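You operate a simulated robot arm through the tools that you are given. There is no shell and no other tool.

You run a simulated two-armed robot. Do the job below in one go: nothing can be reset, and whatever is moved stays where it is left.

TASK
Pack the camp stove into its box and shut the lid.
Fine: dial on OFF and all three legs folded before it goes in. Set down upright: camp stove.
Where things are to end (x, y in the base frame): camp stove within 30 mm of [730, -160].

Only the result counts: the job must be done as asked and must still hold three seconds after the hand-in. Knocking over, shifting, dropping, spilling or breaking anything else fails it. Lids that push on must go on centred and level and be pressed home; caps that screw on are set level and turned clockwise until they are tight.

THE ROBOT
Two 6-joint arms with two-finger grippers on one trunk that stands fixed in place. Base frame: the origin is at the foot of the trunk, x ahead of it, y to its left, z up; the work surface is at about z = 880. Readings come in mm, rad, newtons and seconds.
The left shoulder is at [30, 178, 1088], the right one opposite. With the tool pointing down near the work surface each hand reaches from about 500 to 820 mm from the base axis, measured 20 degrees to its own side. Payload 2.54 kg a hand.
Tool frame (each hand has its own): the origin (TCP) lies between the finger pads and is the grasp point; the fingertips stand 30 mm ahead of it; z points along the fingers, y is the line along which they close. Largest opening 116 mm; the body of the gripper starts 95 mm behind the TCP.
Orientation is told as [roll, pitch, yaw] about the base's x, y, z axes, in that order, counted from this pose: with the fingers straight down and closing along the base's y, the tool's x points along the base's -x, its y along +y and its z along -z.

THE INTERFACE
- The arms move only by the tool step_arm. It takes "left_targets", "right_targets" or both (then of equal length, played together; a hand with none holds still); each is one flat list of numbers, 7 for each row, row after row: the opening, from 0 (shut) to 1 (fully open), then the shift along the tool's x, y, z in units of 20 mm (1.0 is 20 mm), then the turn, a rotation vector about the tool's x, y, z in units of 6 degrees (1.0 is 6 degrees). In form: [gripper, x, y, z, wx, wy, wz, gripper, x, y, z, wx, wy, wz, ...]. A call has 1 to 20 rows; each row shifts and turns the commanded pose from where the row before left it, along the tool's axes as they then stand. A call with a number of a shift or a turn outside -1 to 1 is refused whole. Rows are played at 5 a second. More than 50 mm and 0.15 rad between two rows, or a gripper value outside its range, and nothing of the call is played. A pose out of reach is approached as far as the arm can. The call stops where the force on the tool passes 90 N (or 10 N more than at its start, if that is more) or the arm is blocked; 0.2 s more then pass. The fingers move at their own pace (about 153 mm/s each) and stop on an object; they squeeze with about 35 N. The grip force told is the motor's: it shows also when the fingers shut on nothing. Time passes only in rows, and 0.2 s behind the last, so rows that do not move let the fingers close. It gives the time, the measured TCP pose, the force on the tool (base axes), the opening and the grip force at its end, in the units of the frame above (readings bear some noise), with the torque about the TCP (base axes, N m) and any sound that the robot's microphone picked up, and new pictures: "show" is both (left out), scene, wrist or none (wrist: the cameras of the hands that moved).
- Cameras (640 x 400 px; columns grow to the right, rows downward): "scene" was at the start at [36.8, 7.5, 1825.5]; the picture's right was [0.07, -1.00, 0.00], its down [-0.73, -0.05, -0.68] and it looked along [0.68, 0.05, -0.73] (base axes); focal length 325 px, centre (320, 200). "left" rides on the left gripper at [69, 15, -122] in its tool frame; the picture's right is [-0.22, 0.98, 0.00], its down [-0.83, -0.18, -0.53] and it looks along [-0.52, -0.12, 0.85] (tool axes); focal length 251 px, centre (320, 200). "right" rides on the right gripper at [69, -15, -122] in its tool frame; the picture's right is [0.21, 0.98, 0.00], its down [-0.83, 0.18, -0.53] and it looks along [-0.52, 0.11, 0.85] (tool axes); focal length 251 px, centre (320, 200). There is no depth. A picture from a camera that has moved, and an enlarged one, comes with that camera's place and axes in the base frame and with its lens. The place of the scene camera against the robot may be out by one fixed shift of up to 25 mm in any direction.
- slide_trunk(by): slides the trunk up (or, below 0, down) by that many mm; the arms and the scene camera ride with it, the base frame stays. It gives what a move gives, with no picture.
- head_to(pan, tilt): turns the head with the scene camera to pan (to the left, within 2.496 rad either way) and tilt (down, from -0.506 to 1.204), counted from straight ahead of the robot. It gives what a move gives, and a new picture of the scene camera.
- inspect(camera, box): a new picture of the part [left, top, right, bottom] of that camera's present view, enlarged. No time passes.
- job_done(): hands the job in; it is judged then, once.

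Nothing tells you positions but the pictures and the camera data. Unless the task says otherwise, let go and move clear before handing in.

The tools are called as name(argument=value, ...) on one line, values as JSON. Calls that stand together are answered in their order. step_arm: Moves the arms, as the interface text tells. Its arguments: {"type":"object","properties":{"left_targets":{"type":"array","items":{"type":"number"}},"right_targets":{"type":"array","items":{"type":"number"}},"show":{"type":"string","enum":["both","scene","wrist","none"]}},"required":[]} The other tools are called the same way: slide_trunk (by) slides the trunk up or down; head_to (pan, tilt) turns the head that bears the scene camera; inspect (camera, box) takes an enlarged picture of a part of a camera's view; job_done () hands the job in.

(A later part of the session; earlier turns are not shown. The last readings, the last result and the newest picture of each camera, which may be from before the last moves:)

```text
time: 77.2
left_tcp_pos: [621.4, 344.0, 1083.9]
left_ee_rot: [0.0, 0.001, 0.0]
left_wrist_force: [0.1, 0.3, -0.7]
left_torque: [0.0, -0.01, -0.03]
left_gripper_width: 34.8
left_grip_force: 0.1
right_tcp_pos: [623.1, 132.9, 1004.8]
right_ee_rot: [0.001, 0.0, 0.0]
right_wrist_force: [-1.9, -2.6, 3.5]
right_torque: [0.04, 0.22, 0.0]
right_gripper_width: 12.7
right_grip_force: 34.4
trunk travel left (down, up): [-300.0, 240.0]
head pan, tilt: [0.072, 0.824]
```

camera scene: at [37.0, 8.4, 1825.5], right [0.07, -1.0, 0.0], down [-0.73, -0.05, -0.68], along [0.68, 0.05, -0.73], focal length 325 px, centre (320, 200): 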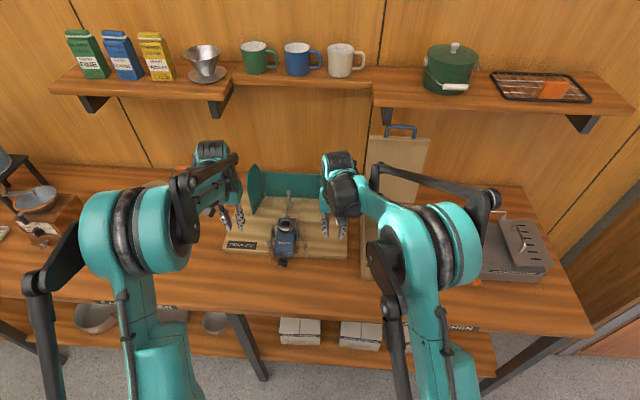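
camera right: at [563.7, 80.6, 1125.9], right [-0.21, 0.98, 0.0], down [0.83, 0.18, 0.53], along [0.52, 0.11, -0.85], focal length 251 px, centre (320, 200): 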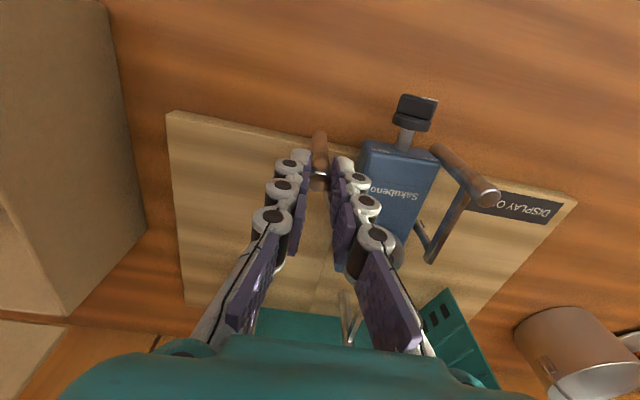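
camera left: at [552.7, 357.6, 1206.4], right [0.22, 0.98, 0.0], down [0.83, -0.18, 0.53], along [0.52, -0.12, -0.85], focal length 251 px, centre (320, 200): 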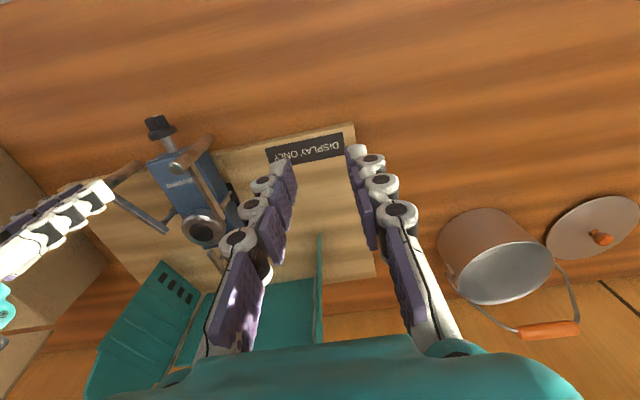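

step_arm(right_targets=[0.2, 0, -0.05, 0, 0, 0, 0, 0.2, 0, 0, 0, 0, 0, 0, 0.2, 0, 0, -1, 0, 0, 0, 0.2, 0, 0, -1, 0, 0, 0, 0.2, 0, -0.5, -1, 0, 0, 0, 0.2, 0, -1, -1, 0, 0, 0, 0.2, 0, -1, 0, 0, 0, 0, 0.2, 0, -1, 0, 0, 0, 0, 0.2, 0, -1, 0, 0, 0, 0], show="both")

inspect(camera="scene", box=[230, 180, 340, 280])

inspect(camera="right", box=[320, 70, 480, 230])

inspect(camera="left", box=[120, 90, 260, 290])

```text
time: 79.2
left_tcp_pos: [622.8, 343.3, 1083.9]
left_ee_rot: [-0.002, 0.001, 0.001]
left_wrist_force: [-0.7, -0.7, 0.5]
left_torque: [0.0, 0.04, -0.02]
left_gripper_width: 34.9
left_grip_force: 0.0
right_tcp_pos: [624.8, 39.2, 1084.8]
right_ee_rot: [0.0, -0.001, 0.0]
right_wrist_force: [0.7, 0.7, -0.3]
right_torque: [0.01, -0.01, -0.01]
right_gripper_width: 23.1
right_grip_force: 0.0
trunk travel left (down, up): [-300.0, 240.0]
head pan, tilt: [0.072, 0.824]
camera scene: at [36.9, 6.8, 1825.5], right [0.07, -1.0, 0.0], down [-0.73, -0.05, -0.68], along [0.68, 0.05, -0.73], focal length 325 px, centre (320, 200)
camera right: at [555.0, 23.3, 1206.4], right [-0.21, 0.98, 0.0], down [0.83, 0.18, 0.53], along [0.52, 0.11, -0.85], focal length 251 px, centre (320, 200)
```

scene: 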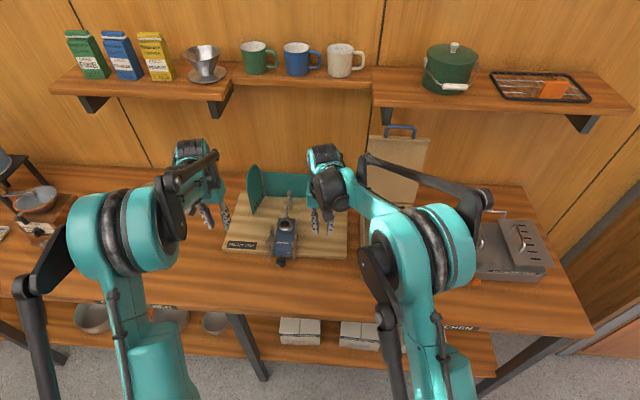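
right: 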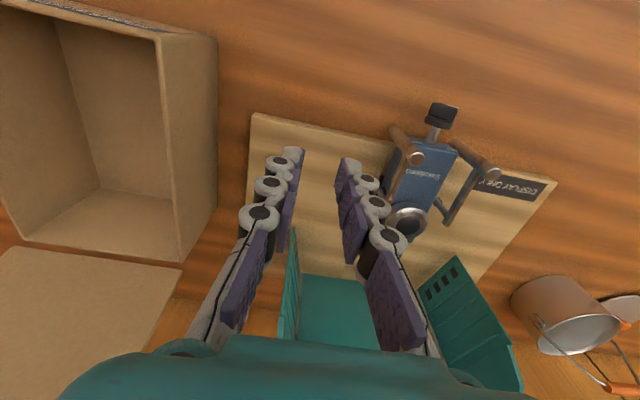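

```text
4.00 times, centred on (285, 230) of scene
camera zoom: at [36.9, 6.8, 1825.5], right [0.07, -1.0, 0.0], down [-0.73, -0.05, -0.68], along [0.68, 0.05, -0.73], focal length 1300 px, centre (460, 80)
```

zoom: 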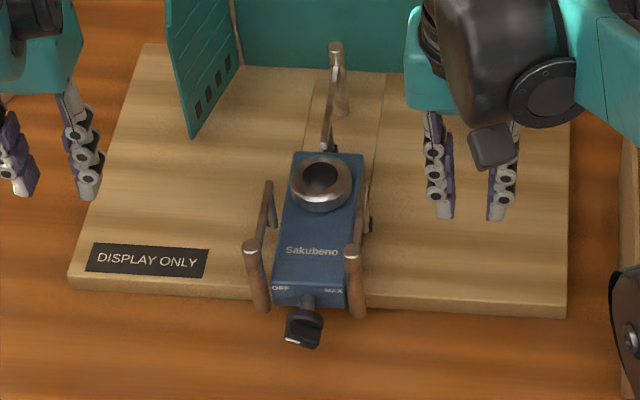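

```text
2.50 times, centred on (400, 150) of right
camera zoom: at [555.0, 23.3, 1206.4], right [-0.21, 0.98, 0.0], down [0.83, 0.18, 0.53], along [0.52, 0.11, -0.85], focal length 629 px, centre (120, 325)
```

zoom: 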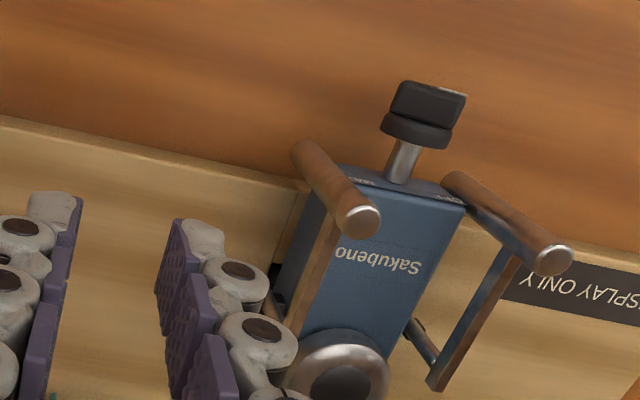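

```text
2.00 times, centred on (190, 190) of left
camera zoom: at [552.6, 357.0, 1206.6], right [0.22, 0.98, 0.0], down [0.83, -0.18, 0.53], along [0.52, -0.11, -0.85], focal length 503 px, centre (580, 220)
```

zoom: 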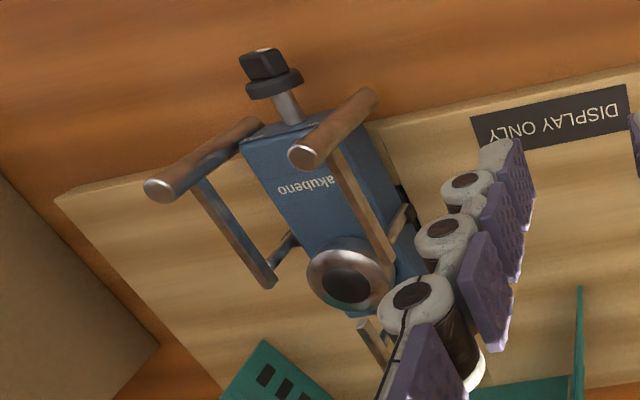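

Both side legs are folded along the body. Next is the rear leg, whose post stands at about (845, 170) inside the windscreen. I'll move the right hand aside and bring the left hand in tilted, stopping short to look.

step_arm(left_targets=[0.3, 0, 0, 0, 0, -1, 0, 0.3, 0, 0, 0, 0, -1, 0, 0.3, 0, 0, 0, 0, -1, 0, 0.3, 0, 0, 0, 0, -1, 0, 0.3, 0, 0, 0, 0, -1, 0, 0.3, 0, 0, 0, 0, -1, 0, 0.3, 0, 0, 0, 0, -1, 0, 0.3, -0.57, -0.961, 0.774, 0, 0, 0, 0.3, -0.57, -0.961, 0.774, 0, 0, 0, 0.3, -0.57, -0.961, 0.774, 0, 0, 0, 0.3, -0.57, -0.961, 0.774, 0, 0, 0, 0.3, -0.57, -0.961, 0.774, 0, 0, 0, 0.3, -0.57, -0.961, 0.774, 0, 0, 0, 0.3, -0.57, -0.961, 0.774, 0, 0, 0, 0.3, -0.57, -0.961, 0.774, 0, 0, 0, 0.3, -0.57, -0.961, 0.774, 0, 0, 0], right_targets=[0.3, 0, -1, -0.7, 0, 0, 0, 0.3, 0, -1, -0.7, 0, 0, 0, 0.3, 0, -1, -0.7, 0, 0, 0, 0.3, 0, -1, -0.7, 0, 0, 0, 0.3, 0, -1, -0.7, 0, 0, 0, 0.3, 0, -1, -0.7, 0, 0, 0, 0.3, 0, -1, -0.7, 0, 0, 0, 0.3, 0, 0, 0, 0, 0, 0, 0.3, 0, 0, 0, 0, 0, 0, 0.3, 0, 0, 0, 0, 0, 0, 0.3, 0, 0, 0, 0, 0, 0, 0.3, 0, 0, 0, 0, 0, 0, 0.3, 0, 0, 0, 0, 0, 0, 0.3, 0, 0, 0, 0, 0, 0, 0.3, 0, 0, 0, 0, 0, 0, 0.3, 0, 0, 0, 0, 0, 0], show="both")

inspect(camera="left", box=[220, 80, 440, 260])

```text
time: 82.6
left_tcp_pos: [791.1, 169.2, 1047.1]
left_ee_rot: [0.001, -0.733, -0.002]
left_wrist_force: [0.7, 0.5, -0.7]
left_torque: [0.01, -0.02, -0.01]
left_gripper_width: 35.0
left_grip_force: 0.0
right_tcp_pos: [623.9, -101.7, 1179.3]
right_ee_rot: [0.001, -0.001, -0.001]
right_wrist_force: [0.1, -0.6, 0.3]
right_torque: [0.01, 0.01, 0.0]
right_gripper_width: 34.9
right_grip_force: 0.0
trunk travel left (down, up): [-300.0, 240.0]
head pan, tilt: [0.072, 0.824]
camera scene: at [38.0, 6.7, 1825.5], right [0.07, -1.0, 0.0], down [-0.73, -0.05, -0.68], along [0.68, 0.05, -0.73], focal length 325 px, centre (320, 200)
camera right: at [555.0, -116.1, 1303.1], right [-0.21, 0.98, 0.0], down [0.83, 0.18, 0.53], along [0.52, 0.11, -0.85], focal length 251 px, centre (320, 200)
camera left: at [658.2, 183.6, 1092.6], right [0.16, 0.98, 0.14], down [0.26, -0.18, 0.95], along [0.95, -0.12, -0.28], focal length 251 px, centre (320, 200)
```

scene: 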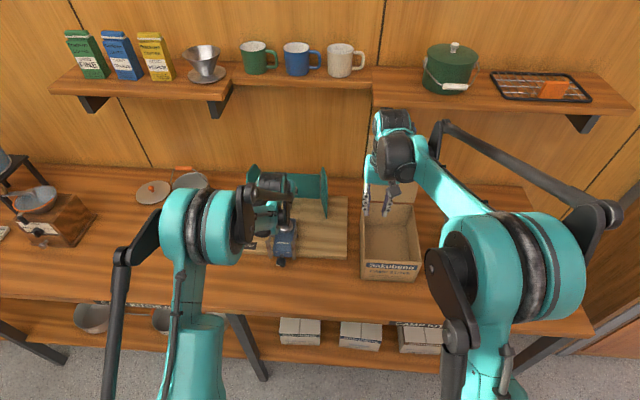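
right: 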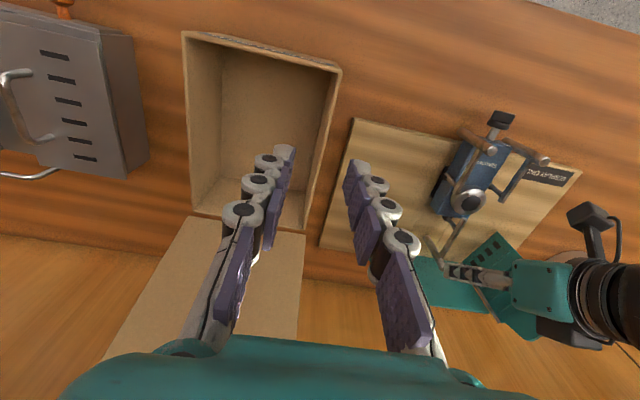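
left: 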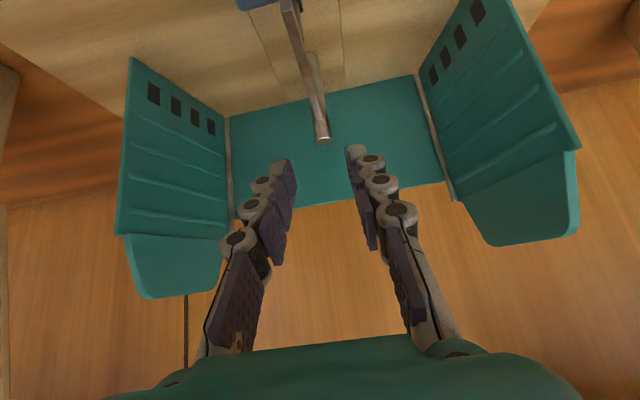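

```text
2.22 times, centred on (330, 170) of left
camera zoom: at [658.2, 183.6, 1092.6], right [0.16, 0.98, 0.14], down [0.26, -0.18, 0.95], along [0.95, -0.12, -0.28], focal length 559 px, centre (298, 267)
```

zoom: 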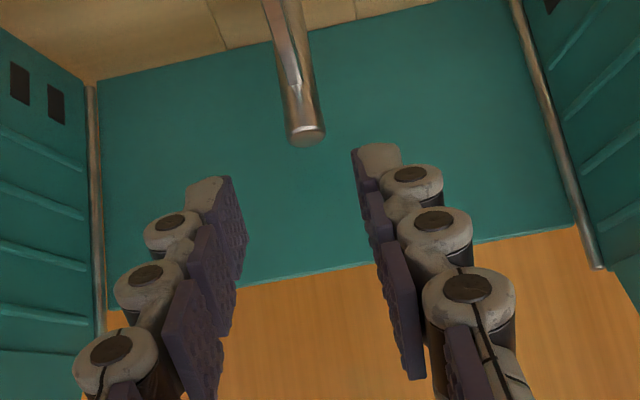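

The rear post top is at about (846, 172). I'll slide in along the fingers with the tips above the rod and close on the post.

step_arm(left_targets=[0.3, -0.033, 0.047, 0.99, 0, 0, 0, 0.3, -0.033, 0.047, 0.99, 0, 0, 0, 0.3, -0.033, 0.047, 0.99, 0, 0, 0, 0, 0, 0, 0, 0, 0, 0, 0, 0, 0, 0, 0, 0, 0, 0, 0, 0, 0, 0, 0, 0], show="wrist")

inspect(camera="left", box=[220, 80, 440, 260])

inspect(camera="right", box=[380, 90, 600, 330])

```text
time: 84.0
left_tcp_pos: [833.1, 172.7, 1005.7]
left_ee_rot: [-0.001, -0.732, -0.001]
left_wrist_force: [3.2, -0.7, -0.1]
left_torque: [0.01, -0.14, 0.0]
left_gripper_width: 12.6
left_grip_force: 34.9
right_tcp_pos: [623.7, -99.8, 1181.5]
right_ee_rot: [0.002, 0.0, 0.0]
right_wrist_force: [0.6, -0.3, 0.0]
right_torque: [-0.03, 0.02, 0.0]
right_gripper_width: 34.8
right_grip_force: 0.0
trunk travel left (down, up): [-300.0, 240.0]
head pan, tilt: [0.072, 0.824]
camera left: at [699.8, 187.4, 1050.8], right [0.16, 0.98, 0.14], down [0.26, -0.18, 0.95], along [0.95, -0.12, -0.28], focal length 251 px, centre (320, 200)
```

left: 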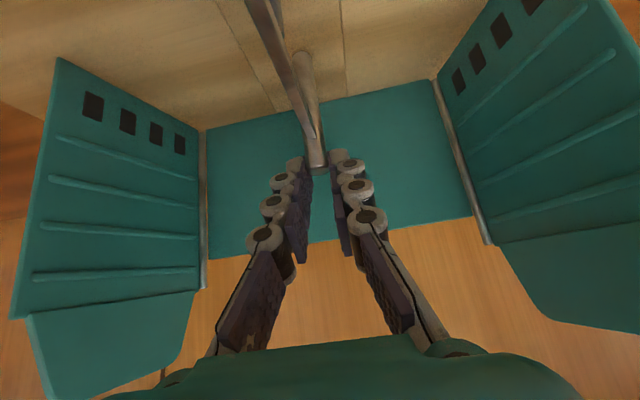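

```text
2.22 times, centred on (330, 170) of left
camera zoom: at [699.8, 187.4, 1050.8], right [0.16, 0.98, 0.14], down [0.26, -0.18, 0.95], along [0.95, -0.12, -0.28], focal length 559 px, centre (298, 267)
```

zoom: 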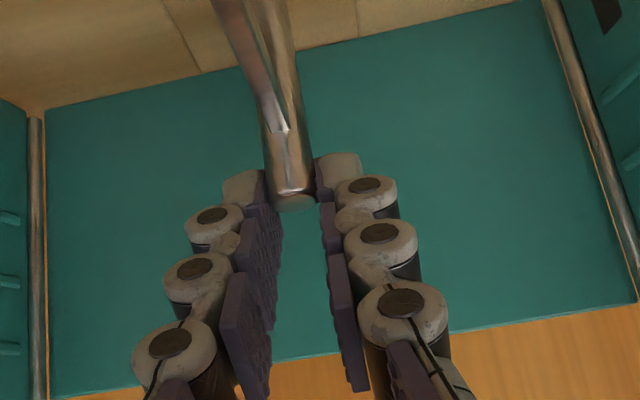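

```text
1.67 times, centred on (490, 210) of right
camera zoom: at [554.8, -115.6, 1303.2], right [-0.21, 0.98, 0.0], down [0.83, 0.18, 0.53], along [0.52, 0.11, -0.85], focal length 419 px, centre (37, 183)
```

zoom: 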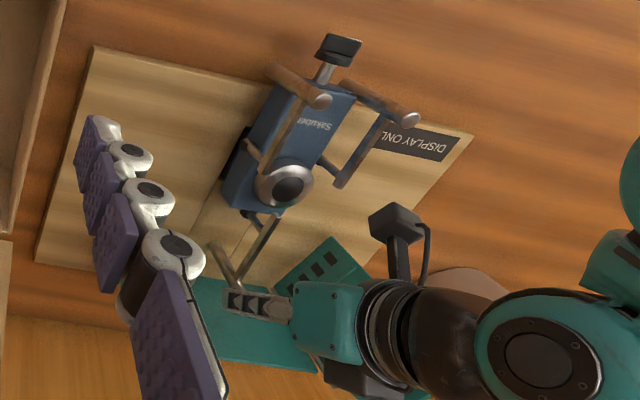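

step_arm(left_targets=[0, 0, -0.4, 0, 0, 0, 0, 0, 0, -0.4, 0, 0, 0, 0, 0, 0, 0, 0, 0, 0, 0], show="none")

inspect(camera="right", box=[380, 90, 600, 330])

```text
time: 84.8
left_tcp_pos: [833.0, 156.3, 1006.4]
left_ee_rot: [-0.001, -0.733, 0.001]
left_wrist_force: [0.5, 0.9, 0.0]
left_torque: [0.01, -0.09, -0.08]
left_gripper_width: 12.8
left_grip_force: 34.5
right_tcp_pos: [623.5, -99.6, 1181.0]
right_ee_rot: [0.001, -0.001, 0.002]
right_wrist_force: [0.2, 0.2, 0.1]
right_torque: [0.02, -0.01, 0.01]
right_gripper_width: 34.7
right_grip_force: 0.1
trunk travel left (down, up): [-300.0, 240.0]
head pan, tilt: [0.072, 0.824]
```

```text
1.67 times, centred on (490, 210) of right
camera zoom: at [554.2, -115.2, 1303.5], right [-0.21, 0.98, 0.0], down [0.83, 0.18, 0.53], along [0.52, 0.11, -0.85], focal length 419 px, centre (37, 183)
```

zoom: 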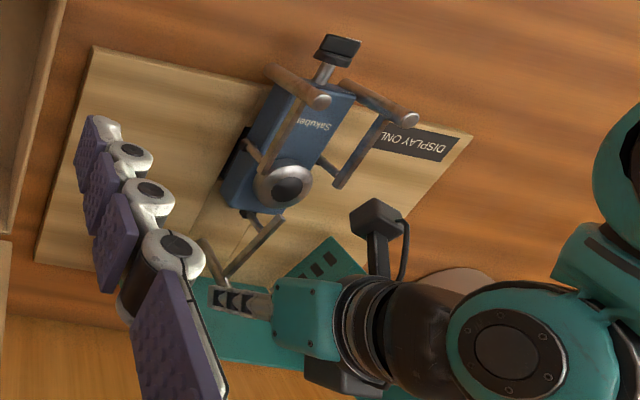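

The rear leg swings freely towards −y and the stove stays put. I'll continue along the arc in steps.

step_arm(left_targets=[0, 0.093, -0.435, -0.084, 0, 0, 0, 0, 0.13, -0.405, -0.117, 0, 0, 0, 0, 0.167, -0.38, -0.151, 0, 0, 0, 0, 0.197, -0.35, -0.178, 0, 0, 0, 0, 0, 0, 0, 0, 0, 0], show="none")

inspect(camera="right", box=[380, 90, 600, 330])

```text
time: 86.0
left_tcp_pos: [816.8, 124.9, 1005.8]
left_ee_rot: [0.001, -0.735, -0.002]
left_wrist_force: [1.8, -1.1, 0.8]
left_torque: [-0.06, -0.23, 0.03]
left_gripper_width: 12.6
left_grip_force: 34.9
right_tcp_pos: [623.2, -100.3, 1180.7]
right_ee_rot: [0.0, 0.001, 0.0]
right_wrist_force: [0.9, -0.6, -0.4]
right_torque: [0.0, -0.06, 0.0]
right_gripper_width: 34.7
right_grip_force: 0.0
trunk travel left (down, up): [-300.0, 240.0]
head pan, tilt: [0.072, 0.824]
```

```text
1.67 times, centred on (490, 210) of right
camera zoom: at [554.6, -115.8, 1303.3], right [-0.21, 0.98, 0.0], down [0.83, 0.18, 0.53], along [0.52, 0.11, -0.85], focal length 419 px, centre (37, 183)
```

zoom: 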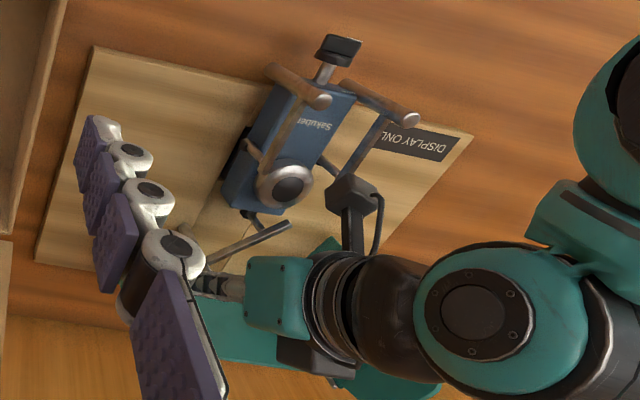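

step_arm(left_targets=[0, 0.23, -0.315, -0.208, 0, 0, 0, 0, 0.257, -0.275, -0.231, 0, 0, 0, 0, 0.279, -0.23, -0.251, 0, 0, 0, 0, 0.297, -0.185, -0.268, 0, 0, 0, 0, 0, 0, 0, 0, 0, 0], show="none")

step_arm(left_targets=[0, 0.312, -0.13, -0.281, 0, 0, 0, 0, 0.32, -0.08, -0.288, 0, 0, 0, 0, 0, 0, 0, 0, 0, 0], show="wrist")

inspect(camera="right", box=[380, 90, 600, 330])

```text
time: 87.2
left_tcp_pos: [787.1, 105.3, 1005.9]
left_ee_rot: [-0.001, -0.732, 0.001]
left_wrist_force: [-0.1, 2.2, 0.0]
left_torque: [0.02, -0.18, 0.02]
left_gripper_width: 12.6
left_grip_force: 34.8
right_tcp_pos: [623.8, -98.5, 1181.6]
right_ee_rot: [0.001, 0.001, 0.001]
right_wrist_force: [-0.3, -1.1, 0.2]
right_torque: [-0.05, -0.01, 0.0]
right_gripper_width: 34.6
right_grip_force: 0.1
trunk travel left (down, up): [-300.0, 240.0]
head pan, tilt: [0.072, 0.824]
```

```text
time: 88.0
left_tcp_pos: [771.4, 101.0, 1007.0]
left_ee_rot: [0.0, -0.733, -0.001]
left_wrist_force: [1.3, 4.7, -0.7]
left_torque: [0.04, -0.1, -0.1]
left_gripper_width: 12.3
left_grip_force: 34.5
right_tcp_pos: [624.4, -99.4, 1181.4]
right_ee_rot: [0.0, 0.002, 0.0]
right_wrist_force: [-0.6, 0.8, 0.0]
right_torque: [0.0, 0.03, -0.03]
right_gripper_width: 35.0
right_grip_force: 0.0
trunk travel left (down, up): [-300.0, 240.0]
head pan, tilt: [0.072, 0.824]
camera left: at [637.6, 116.5, 1050.8], right [0.16, 0.98, 0.14], down [0.26, -0.18, 0.95], along [0.95, -0.12, -0.28], focal length 251 px, centre (320, 200)
```

left: 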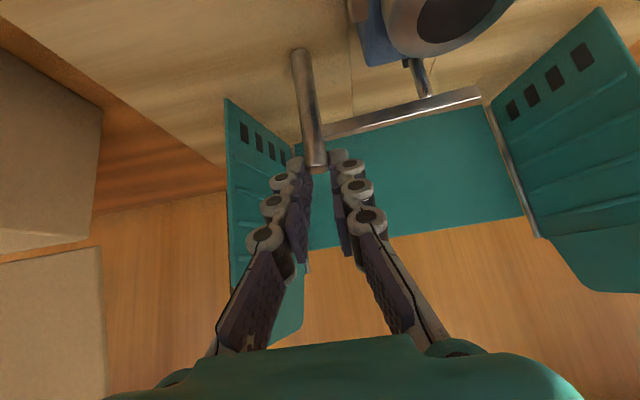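

```text
1.67 times, centred on (490, 210) of right
camera zoom: at [554.4, -114.9, 1303.5], right [-0.21, 0.98, 0.0], down [0.83, 0.18, 0.53], along [0.52, 0.11, -0.85], focal length 419 px, centre (37, 183)
```

zoom: 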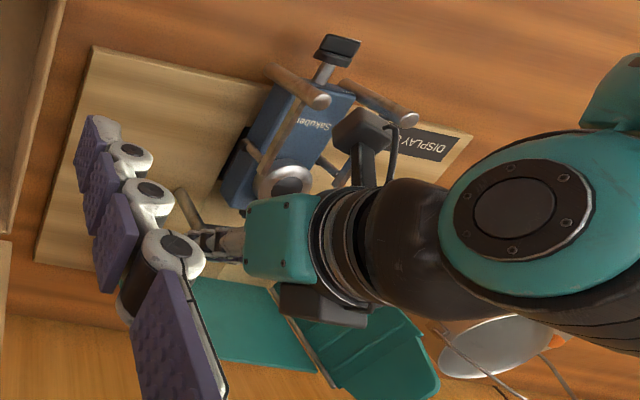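

step_arm(left_targets=[0, 0.327, 0.03, -0.295, 0, 0, 0, 0, 0, 0, 0, 0, 0, 0], show="none")

step_arm(left_targets=[0, 0.2, 0.02, -0.18, 0, 0, 0, 0, 0, 0, 0, 0, 0, 0], show="wrist")

inspect(camera="right", box=[430, 100, 550, 260])

```text
time: 88.6
left_tcp_pos: [767.0, 102.3, 1005.4]
left_ee_rot: [0.0, -0.735, -0.001]
left_wrist_force: [33.2, 2.6, 14.8]
left_torque: [0.03, -0.94, -0.01]
left_gripper_width: 12.4
left_grip_force: 35.5
right_tcp_pos: [625.4, -100.6, 1180.2]
right_ee_rot: [0.0, 0.001, 0.0]
right_wrist_force: [-0.5, -1.3, -0.1]
right_torque: [-0.01, -0.01, -0.01]
right_gripper_width: 34.9
right_grip_force: 0.1
trunk travel left (down, up): [-300.0, 240.0]
head pan, tilt: [0.072, 0.824]
```

```text
time: 89.2
left_tcp_pos: [758.3, 101.5, 1003.9]
left_ee_rot: [0.0, -0.73, 0.001]
left_wrist_force: [17.1, 0.9, -0.2]
left_torque: [0.03, -0.72, 0.01]
left_gripper_width: 12.8
left_grip_force: 34.9
right_tcp_pos: [625.7, -100.1, 1179.0]
right_ee_rot: [0.001, 0.0, -0.002]
right_wrist_force: [-1.1, -0.6, 0.1]
right_torque: [0.02, 0.0, -0.01]
right_gripper_width: 34.9
right_grip_force: 0.0
trunk travel left (down, up): [-300.0, 240.0]
head pan, tilt: [0.072, 0.824]
camera left: at [625.0, 116.4, 1049.4], right [0.16, 0.98, 0.14], down [0.26, -0.18, 0.95], along [0.95, -0.12, -0.28], focal length 251 px, centre (320, 200)
```

left: 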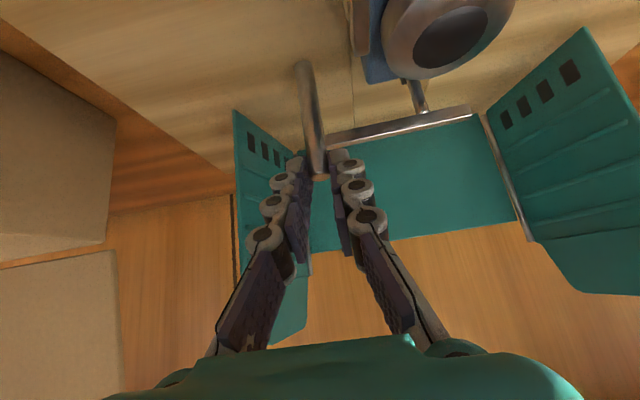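

```text
2.50 times, centred on (490, 180) of right
camera zoom: at [556.6, -115.6, 1302.1], right [-0.21, 0.98, 0.0], down [0.83, 0.18, 0.53], along [0.52, 0.11, -0.85], focal length 629 px, centre (-105, 250)
```

zoom: 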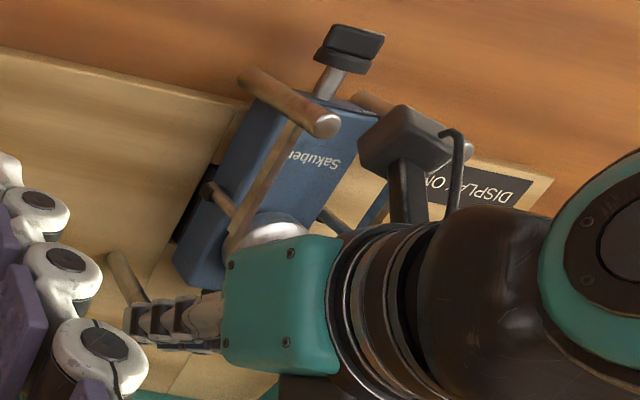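

The rear leg hit its stop at about 85–90°, and the stove was nudged slightly. I'll release, lift straight up and re-measure everything.

step_arm(left_targets=[0.25, -0.07, 0, 0.06, 0, 0, 0, 0.25, 0, 0, 0, 0, 0, 0, 0.25, -0.669, 0, -0.743, 0, 0, 0, 0.25, -0.669, 0, -0.743, 0, 0, 0, 0.25, -0.669, 0, -0.743, 0, 0, 0, 0.25, -0.669, 0, -0.743, 0, 0, 0, 0.25, -0.669, 0, -0.743, 0, 0, 0, 0.25, -0.669, 0.5, -0.743, 0, 0, 0, 0.25, -0.669, 1, -0.743, 0, 0, 0, 0.25, 0.743, 1, -0.669, 0, 0, 0, 0.25, 0.743, 1, -0.669, 0, 1, 0, 0.25, 0, 0, 0, 0, 1, 0, 0.25, 0, 0, 0, 0, 1, 0, 0.25, 0, 0, 0, 0, 1, 0, 0.25, 0, 0, 0, 0, 1, 0, 0.25, 0, 0, 0, 0, 1, 0, 0.25, 0, 0, 0, 0, 1, 0], show="both")

inspect(camera="scene", box=[230, 180, 340, 280])

inspect(camera="right", box=[400, 90, 560, 270])

inspect(camera="left", box=[180, 60, 420, 260])

```text
time: 92.8
left_tcp_pos: [720.8, 172.0, 1145.2]
left_ee_rot: [0.001, 0.002, 0.0]
left_wrist_force: [0.0, 0.9, -0.3]
left_torque: [-0.02, 0.02, 0.02]
left_gripper_width: 28.9
left_grip_force: 0.0
right_tcp_pos: [623.7, -100.0, 1179.7]
right_ee_rot: [-0.001, 0.001, 0.001]
right_wrist_force: [0.3, 0.0, 0.7]
right_torque: [0.0, 0.0, 0.01]
right_gripper_width: 34.7
right_grip_force: 0.1
trunk travel left (down, up): [-300.0, 240.0]
head pan, tilt: [0.072, 0.824]
camera scene: at [38.5, 7.6, 1825.5], right [0.07, -1.0, 0.0], down [-0.73, -0.05, -0.68], along [0.68, 0.05, -0.73], focal length 325 px, centre (320, 200)
camera left: at [650.6, 186.4, 1268.6], right [0.22, 0.98, 0.0], down [0.83, -0.18, 0.53], along [0.52, -0.12, -0.85], focal length 251 px, centre (320, 200)
```

scene: 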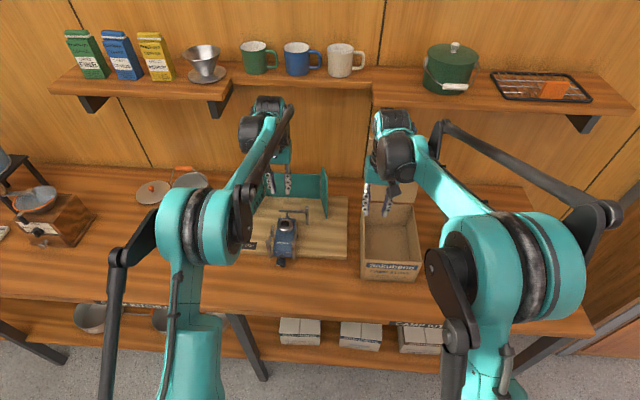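
left: 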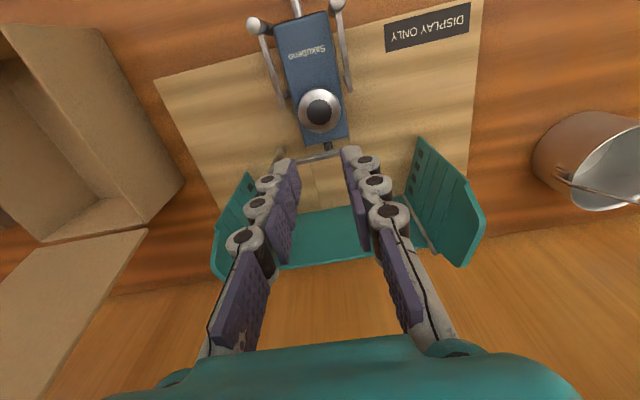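

```text
4.00 times, centred on (285, 230) of scene
camera zoom: at [38.5, 7.6, 1825.5], right [0.07, -1.0, 0.0], down [-0.73, -0.05, -0.68], along [0.68, 0.05, -0.73], focal length 1300 px, centre (460, 80)
```

zoom: 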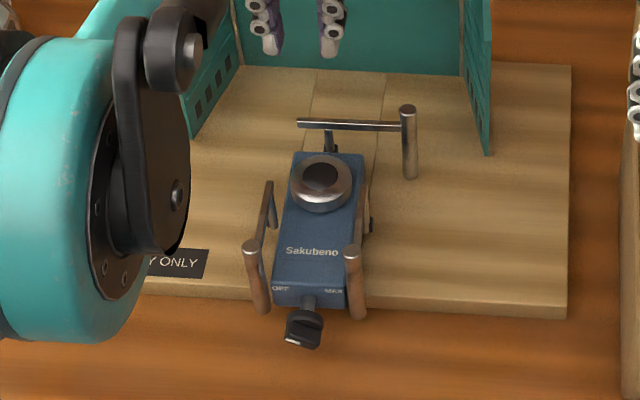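

```text
2.22 times, centred on (480, 180) of right
camera zoom: at [555.4, -115.5, 1302.9], right [-0.21, 0.98, 0.0], down [0.83, 0.18, 0.53], along [0.52, 0.11, -0.85], focal length 559 px, centre (-36, 244)
```

zoom: 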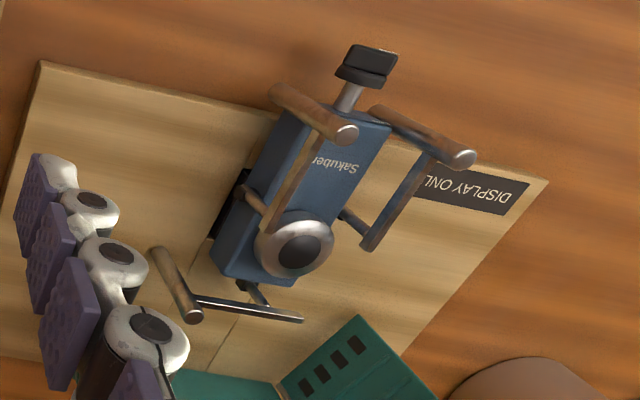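

```text
2.00 times, centred on (300, 160) of left
camera zoom: at [650.6, 186.4, 1268.6], right [0.22, 0.98, 0.0], down [0.83, -0.18, 0.53], along [0.52, -0.12, -0.85], focal length 503 px, centre (360, 280)
```

zoom: 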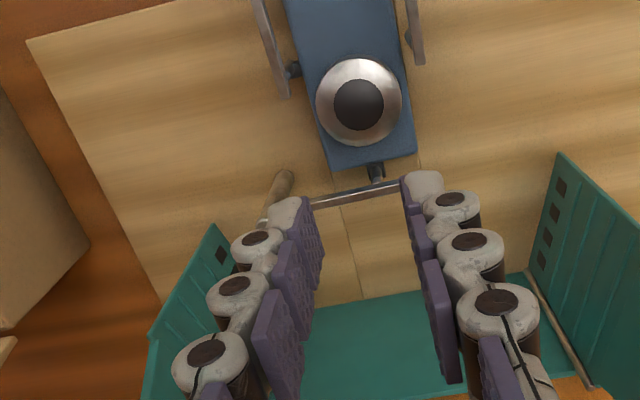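

All three legs are folded: the rear rod now lies across the body's back with its post at about (777, 98). The burner is at (718, 171) with negligible yaw. Now I'll measure the box interior for the placement.

inspect(camera="right", box=[170, 20, 350, 130])

inspect(camera="right", box=[170, 120, 350, 250])

inspect(camera="scene", box=[355, 190, 430, 290])

```text
3.56 times, centred on (260, 75) of right
camera zoom: at [555.4, -115.5, 1302.9], right [-0.21, 0.98, 0.0], down [0.83, 0.18, 0.53], along [0.52, 0.11, -0.85], focal length 894 px, centre (533, 644)
```

zoom: 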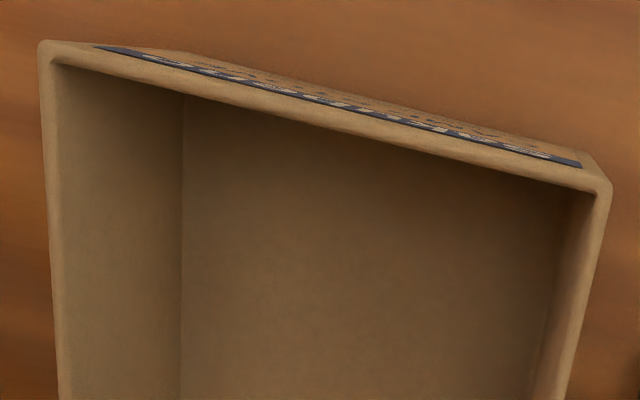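

```text
3.08 times, centred on (260, 185) of right
camera zoom: at [555.4, -115.5, 1302.9], right [-0.21, 0.98, 0.0], down [0.83, 0.18, 0.53], along [0.52, 0.11, -0.85], focal length 774 px, centre (505, 246)
```

zoom: 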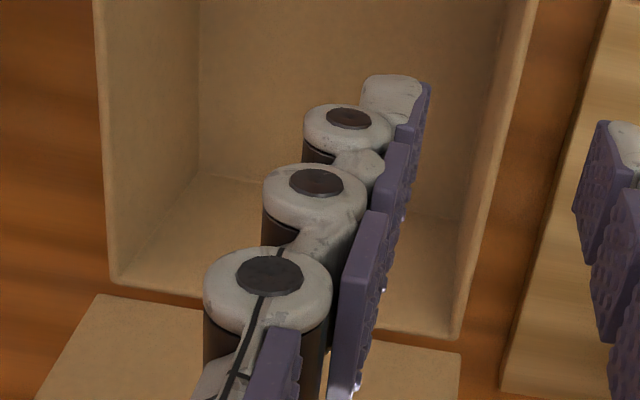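

```text
4.00 times, centred on (392, 240) of scene
camera zoom: at [38.5, 7.6, 1825.5], right [0.07, -1.0, 0.0], down [-0.73, -0.05, -0.68], along [0.68, 0.05, -0.73], focal length 1300 px, centre (30, 40)
```

zoom: 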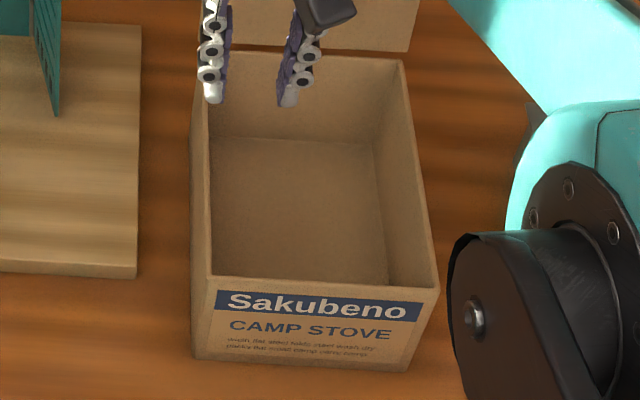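

Box interior is about x 581–797, y −252…−89, so the burner should land near (724, −156) with the dial towards me. The right hand will carry the stove by the body sides just behind the leg pins at x≈722. I'll clear the left hand first and bring the right over.

step_arm(left_targets=[0.25, 0.3, 1, 0, 0, 0, 0, 0.25, 0.5, 1, 0, 0, 0, 0, 0.25, 0.5, 1, 0, 0, 0, 0, 0.25, 0.5, 1, 0, 0, 0, 0, 0.25, 0.5, 1, 0, 0, 0, 0, 0.25, 0.5, 1, 0, 0, 0, 0, 0.25, 0.5, 1, 0, 0, 0, 0, 0.25, 0.5, 1, 0, 0, 0, 0, 0.25, 0.5, 0.5, 0, 0, 0, 0], show="none")

step_arm(right_targets=[0.75, -0.35, 0.968, 0.357, 0, 0, 0, 0.75, -0.35, 0.968, 0.357, 0, 0, 0, 0.75, -0.35, 0.968, 0.357, 0, 0, 0, 0.75, -0.35, 0.968, 0.357, 0, 0, 0, 0.75, -0.35, 0.968, 0.357, 0, 0, 0, 0.75, -0.35, 0.968, 0.357, 0, 0, 0, 0.75, -0.35, 0.968, 0.357, 0, 0, 0, 0.75, -0.35, 0.968, 0.357, 0, 0, 0, 0.75, -0.35, 0.968, 0.357, 0, 0, 0, 0.75, -0.35, 0.968, 0.357, 0, 0, 0, 0.75, -0.35, 0.968, 0.357, 0, 0, 0, 0.75, -0.35, 0.968, 0.357, 0, 0, 0, 0.75, -0.35, 0.968, 0.357, 0, 0, 0, 0.75, -0.35, 0.968, 0.357, 0, 0, 0], show="both")

inspect(camera="right", box=[230, 40, 450, 220])

```text
time: 94.8
left_tcp_pos: [633.7, 341.9, 1146.9]
left_ee_rot: [0.001, 0.0, -0.002]
left_wrist_force: [0.1, 1.0, 1.3]
left_torque: [-0.02, 0.0, -0.01]
left_gripper_width: 29.0
left_grip_force: 0.1
right_tcp_pos: [623.4, -100.7, 1181.5]
right_ee_rot: [0.0, 0.002, -0.002]
right_wrist_force: [-1.4, 0.6, -0.4]
right_torque: [0.01, 0.01, 0.02]
right_gripper_width: 34.8
right_grip_force: 0.0
trunk travel left (down, up): [-300.0, 240.0]
head pan, tilt: [0.072, 0.824]
```

```text
time: 97.8
left_tcp_pos: [633.1, 343.5, 1146.0]
left_ee_rot: [-0.001, 0.0, -0.001]
left_wrist_force: [0.3, 0.4, 0.3]
left_torque: [-0.03, 0.06, -0.02]
left_gripper_width: 28.9
left_grip_force: 0.1
right_tcp_pos: [724.0, 171.5, 1081.9]
right_ee_rot: [0.0, 0.002, -0.002]
right_wrist_force: [1.8, 0.6, 0.1]
right_torque: [0.0, 0.01, 0.02]
right_gripper_width: 87.1
right_grip_force: 0.1
trunk travel left (down, up): [-300.0, 240.0]
head pan, tilt: [0.072, 0.824]
camera scene: at [38.3, 8.6, 1825.5], right [0.07, -1.0, 0.0], down [-0.73, -0.05, -0.68], along [0.68, 0.05, -0.73], focal length 325 px, centre (320, 200)
camera right: at [654.3, 155.7, 1204.0], right [-0.21, 0.98, 0.0], down [0.83, 0.18, 0.53], along [0.52, 0.11, -0.85], focal length 251 px, centre (320, 200)
```

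scene: 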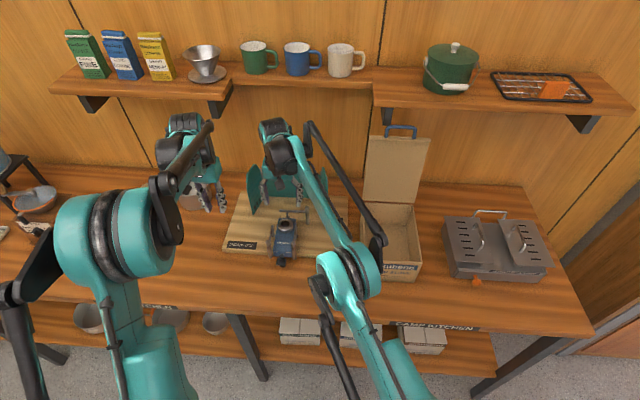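
right: 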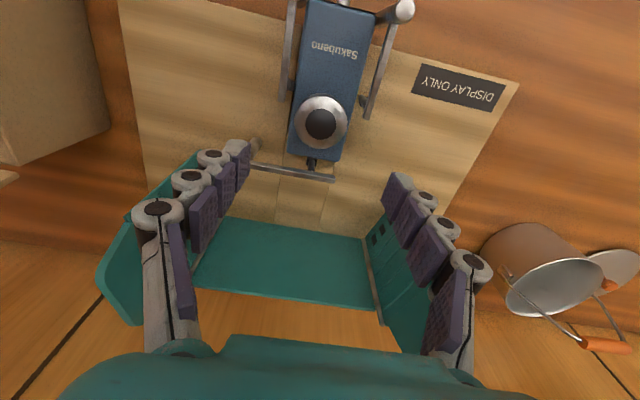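

```text
2.22 times, centred on (340, 130) of right
camera zoom: at [654.3, 155.7, 1204.0], right [-0.21, 0.98, 0.0], down [0.83, 0.18, 0.53], along [0.52, 0.11, -0.85], focal length 559 px, centre (276, 356)
```

zoom: 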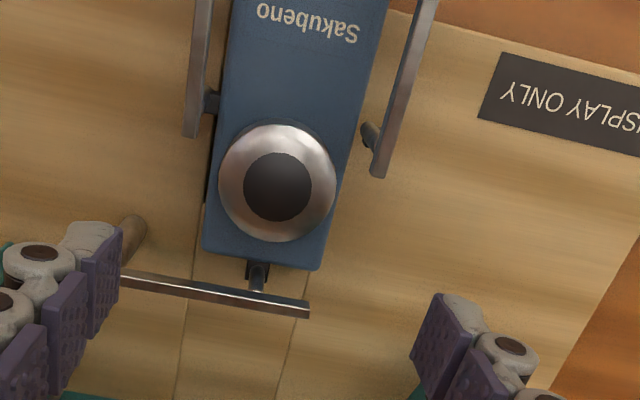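

step_arm(right_targets=[0.75, 0, 0, 0.957, 0, 0, 0, 0.75, 0, 0, 0.957, 0, 0, 0, 0.75, 0, 0, 0.957, 0, 0, 0, 0.75, 0, 0, 0.957, 0, 0, 0, 0.75, 0, 0, 0.957, 0, 0, 0, 0.75, 0, 0, 0.957, 0, 0, 0, 0.75, 0, 0, 0.957, 0, 0, 0, 0.75, 0, 0, 0, 0, 0, 0], show="both")

inspect(camera="right", box=[230, 60, 430, 230])

```text
time: 99.6
left_tcp_pos: [635.1, 342.3, 1145.8]
left_ee_rot: [0.0, 0.001, -0.001]
left_wrist_force: [-0.4, 0.3, -0.3]
left_torque: [-0.03, -0.02, -0.01]
left_gripper_width: 28.9
left_grip_force: 0.1
right_tcp_pos: [714.6, 166.4, 949.9]
right_ee_rot: [0.001, -0.005, -0.005]
right_wrist_force: [18.8, 0.6, 4.7]
right_torque: [0.21, 0.36, -0.84]
right_gripper_width: 89.9
right_grip_force: 1.7
right hand out of reach, approached as far as the arm can: row 6, 7
trunk travel left (down, up): [-300.0, 240.0]
head pan, tilt: [0.072, 0.824]
camera scene: at [39.4, 7.9, 1825.5], right [0.07, -1.0, 0.0], down [-0.73, -0.05, -0.68], along [0.68, 0.05, -0.73], focal length 325 px, centre (320, 200)
camera right: at [645.6, 150.2, 1072.0], right [-0.21, 0.98, 0.0], down [0.82, 0.18, 0.54], along [0.53, 0.11, -0.84], focal length 251 px, centre (320, 200)
```

scene: 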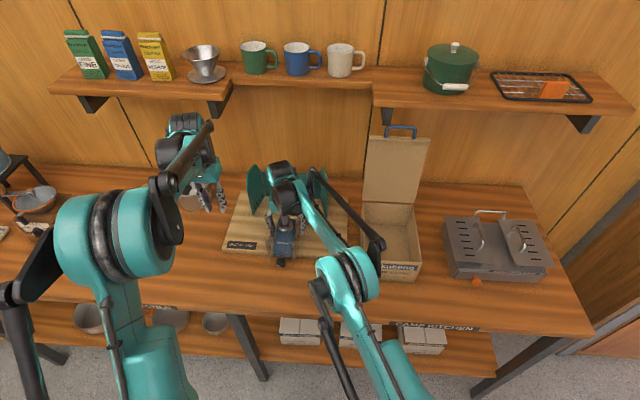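
right: 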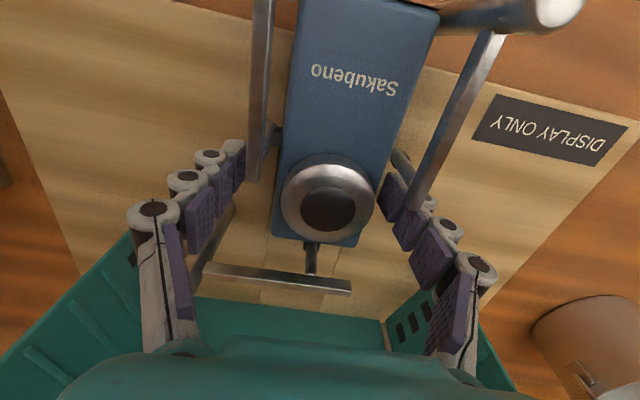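

```text
2.35 times, centred on (330, 145) of right
camera zoom: at [645.6, 150.2, 1072.0], right [-0.21, 0.98, 0.0], down [0.82, 0.18, 0.54], along [0.53, 0.11, -0.84], focal length 592 px, centre (296, 329)
```

zoom: 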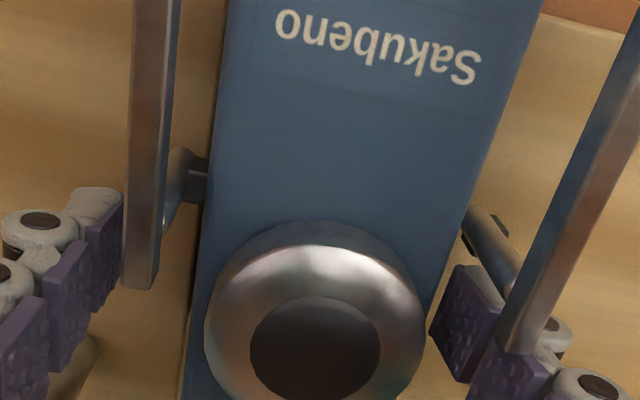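

The right arm runs out of reach there and a finger touched the left rod's end. I'll lift back up and retry with the hand pitched about 12°, which brings the wrist closer while the pads stay flat on the body sides.

step_arm(right_targets=[0.75, 0, 0, -1, 0, 0, 0, 0.75, 0, 0, -1, 0, 0, 0, 0.75, 0, 0, -1, 0, 0, 0, 0.75, 0, 0, -1, 0, 0, 0, 0.75, 0, 0, -1, 0, 0, 0, 0.75, 0, 0, 0, 0, -1, 0, 0.75, 0, 0, 0, 0, -1, 0], show="both")

inspect(camera="right", box=[220, 40, 440, 220])

inspect(camera="scene", box=[230, 180, 340, 280])

```text
time: 101.2
left_tcp_pos: [633.3, 342.0, 1146.8]
left_ee_rot: [0.0, -0.001, -0.001]
left_wrist_force: [-0.6, 0.6, -0.5]
left_torque: [-0.01, -0.05, 0.01]
left_gripper_width: 28.7
left_grip_force: 0.2
right_tcp_pos: [713.3, 166.6, 1051.9]
right_ee_rot: [0.0, -0.212, -0.002]
right_wrist_force: [0.0, -0.9, 0.1]
right_torque: [0.0, 0.02, -0.01]
right_gripper_width: 87.1
right_grip_force: 0.1
trunk travel left (down, up): [-300.0, 240.0]
head pan, tilt: [0.072, 0.824]
camera scene: at [36.4, 7.5, 1825.6], right [0.07, -1.0, 0.0], down [-0.73, -0.05, -0.68], along [0.68, 0.05, -0.73], focal length 325 px, centre (320, 200)
camera right: at [620.2, 150.6, 1156.7], right [-0.21, 0.98, -0.04], down [0.7, 0.18, 0.69], along [0.69, 0.11, -0.72], focal length 251 px, centre (320, 200)
```

scene: 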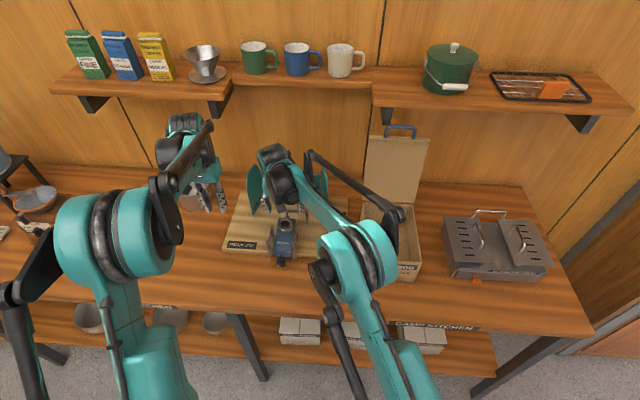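
right: 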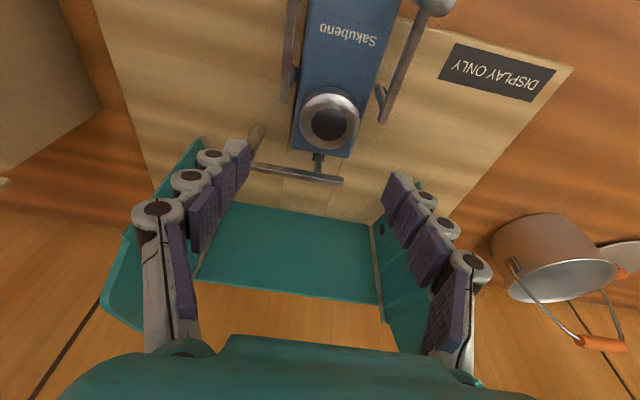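

```text
2.22 times, centred on (330, 130) of right
camera zoom: at [620.2, 150.6, 1156.7], right [-0.21, 0.98, -0.04], down [0.7, 0.18, 0.69], along [0.69, 0.11, -0.72], focal length 559 px, centre (298, 356)
```

zoom: 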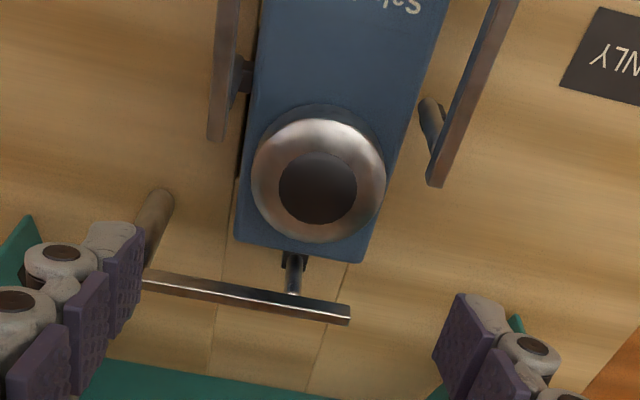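

```text
4.00 times, centred on (285, 230) of scene
camera zoom: at [36.4, 7.5, 1825.6], right [0.07, -1.0, 0.0], down [-0.73, -0.05, -0.68], along [0.68, 0.05, -0.73], focal length 1300 px, centre (460, 80)
```

zoom: 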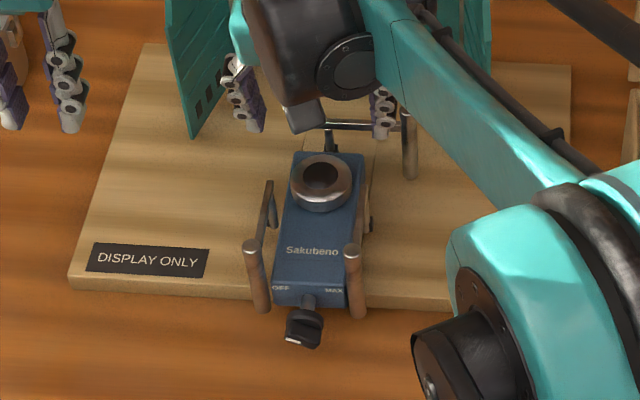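

step_arm(right_targets=[0.72, -0.54, 0.245, 0.116, 0, 0, 0, 0.72, 0.2104, 0, 0.9776, 0, 0, 0, 0.72, 0.2104, 0, 0.9776, 0, 0, 0, 0.72, 0.2104, 0, 0.9776, 0, 0, 0, 0.72, 0, 0, 0, 0, 0, 0], show="wrist")

inspect(camera="right", box=[220, 40, 440, 220])

```text
time: 102.4
left_tcp_pos: [633.3, 341.3, 1145.8]
left_ee_rot: [-0.001, -0.001, -0.002]
left_wrist_force: [0.3, 1.3, 0.2]
left_torque: [-0.03, -0.03, 0.02]
left_gripper_width: 28.9
left_grip_force: 0.0
right_tcp_pos: [724.2, 170.7, 990.5]
right_ee_rot: [0.0, -0.21, -0.001]
right_wrist_force: [0.3, 0.3, 0.9]
right_torque: [0.0, -0.02, 0.0]
right_gripper_width: 83.5
right_grip_force: 0.0
trunk travel left (down, up): [-300.0, 240.0]
head pan, tilt: [0.072, 0.824]
camera right: at [631.0, 155.9, 1095.7], right [-0.21, 0.98, -0.04], down [0.7, 0.18, 0.69], along [0.69, 0.11, -0.72], focal length 251 px, centre (320, 200)
```

right: 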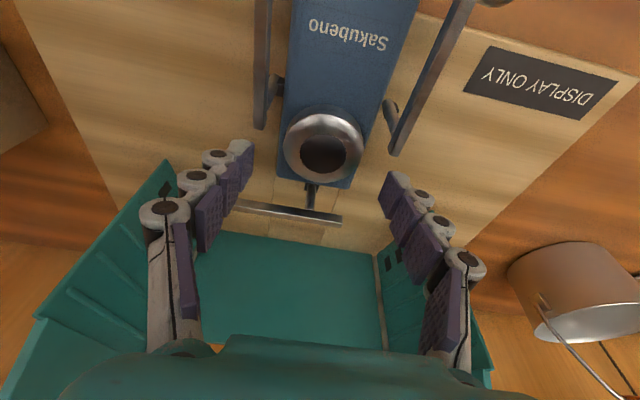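

```text
2.22 times, centred on (330, 130) of right
camera zoom: at [631.0, 155.9, 1095.7], right [-0.21, 0.98, -0.04], down [0.7, 0.18, 0.69], along [0.69, 0.11, -0.72], focal length 559 px, centre (298, 356)
```

zoom: 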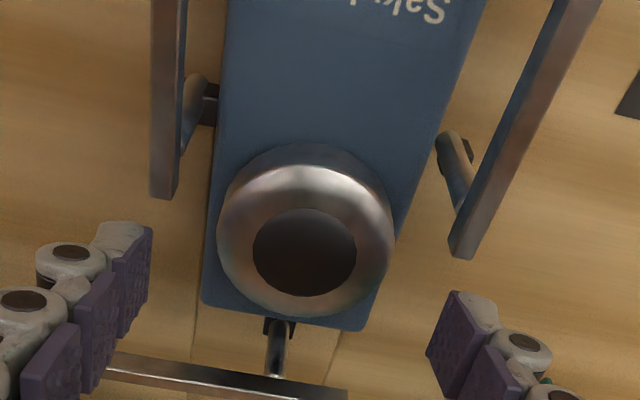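

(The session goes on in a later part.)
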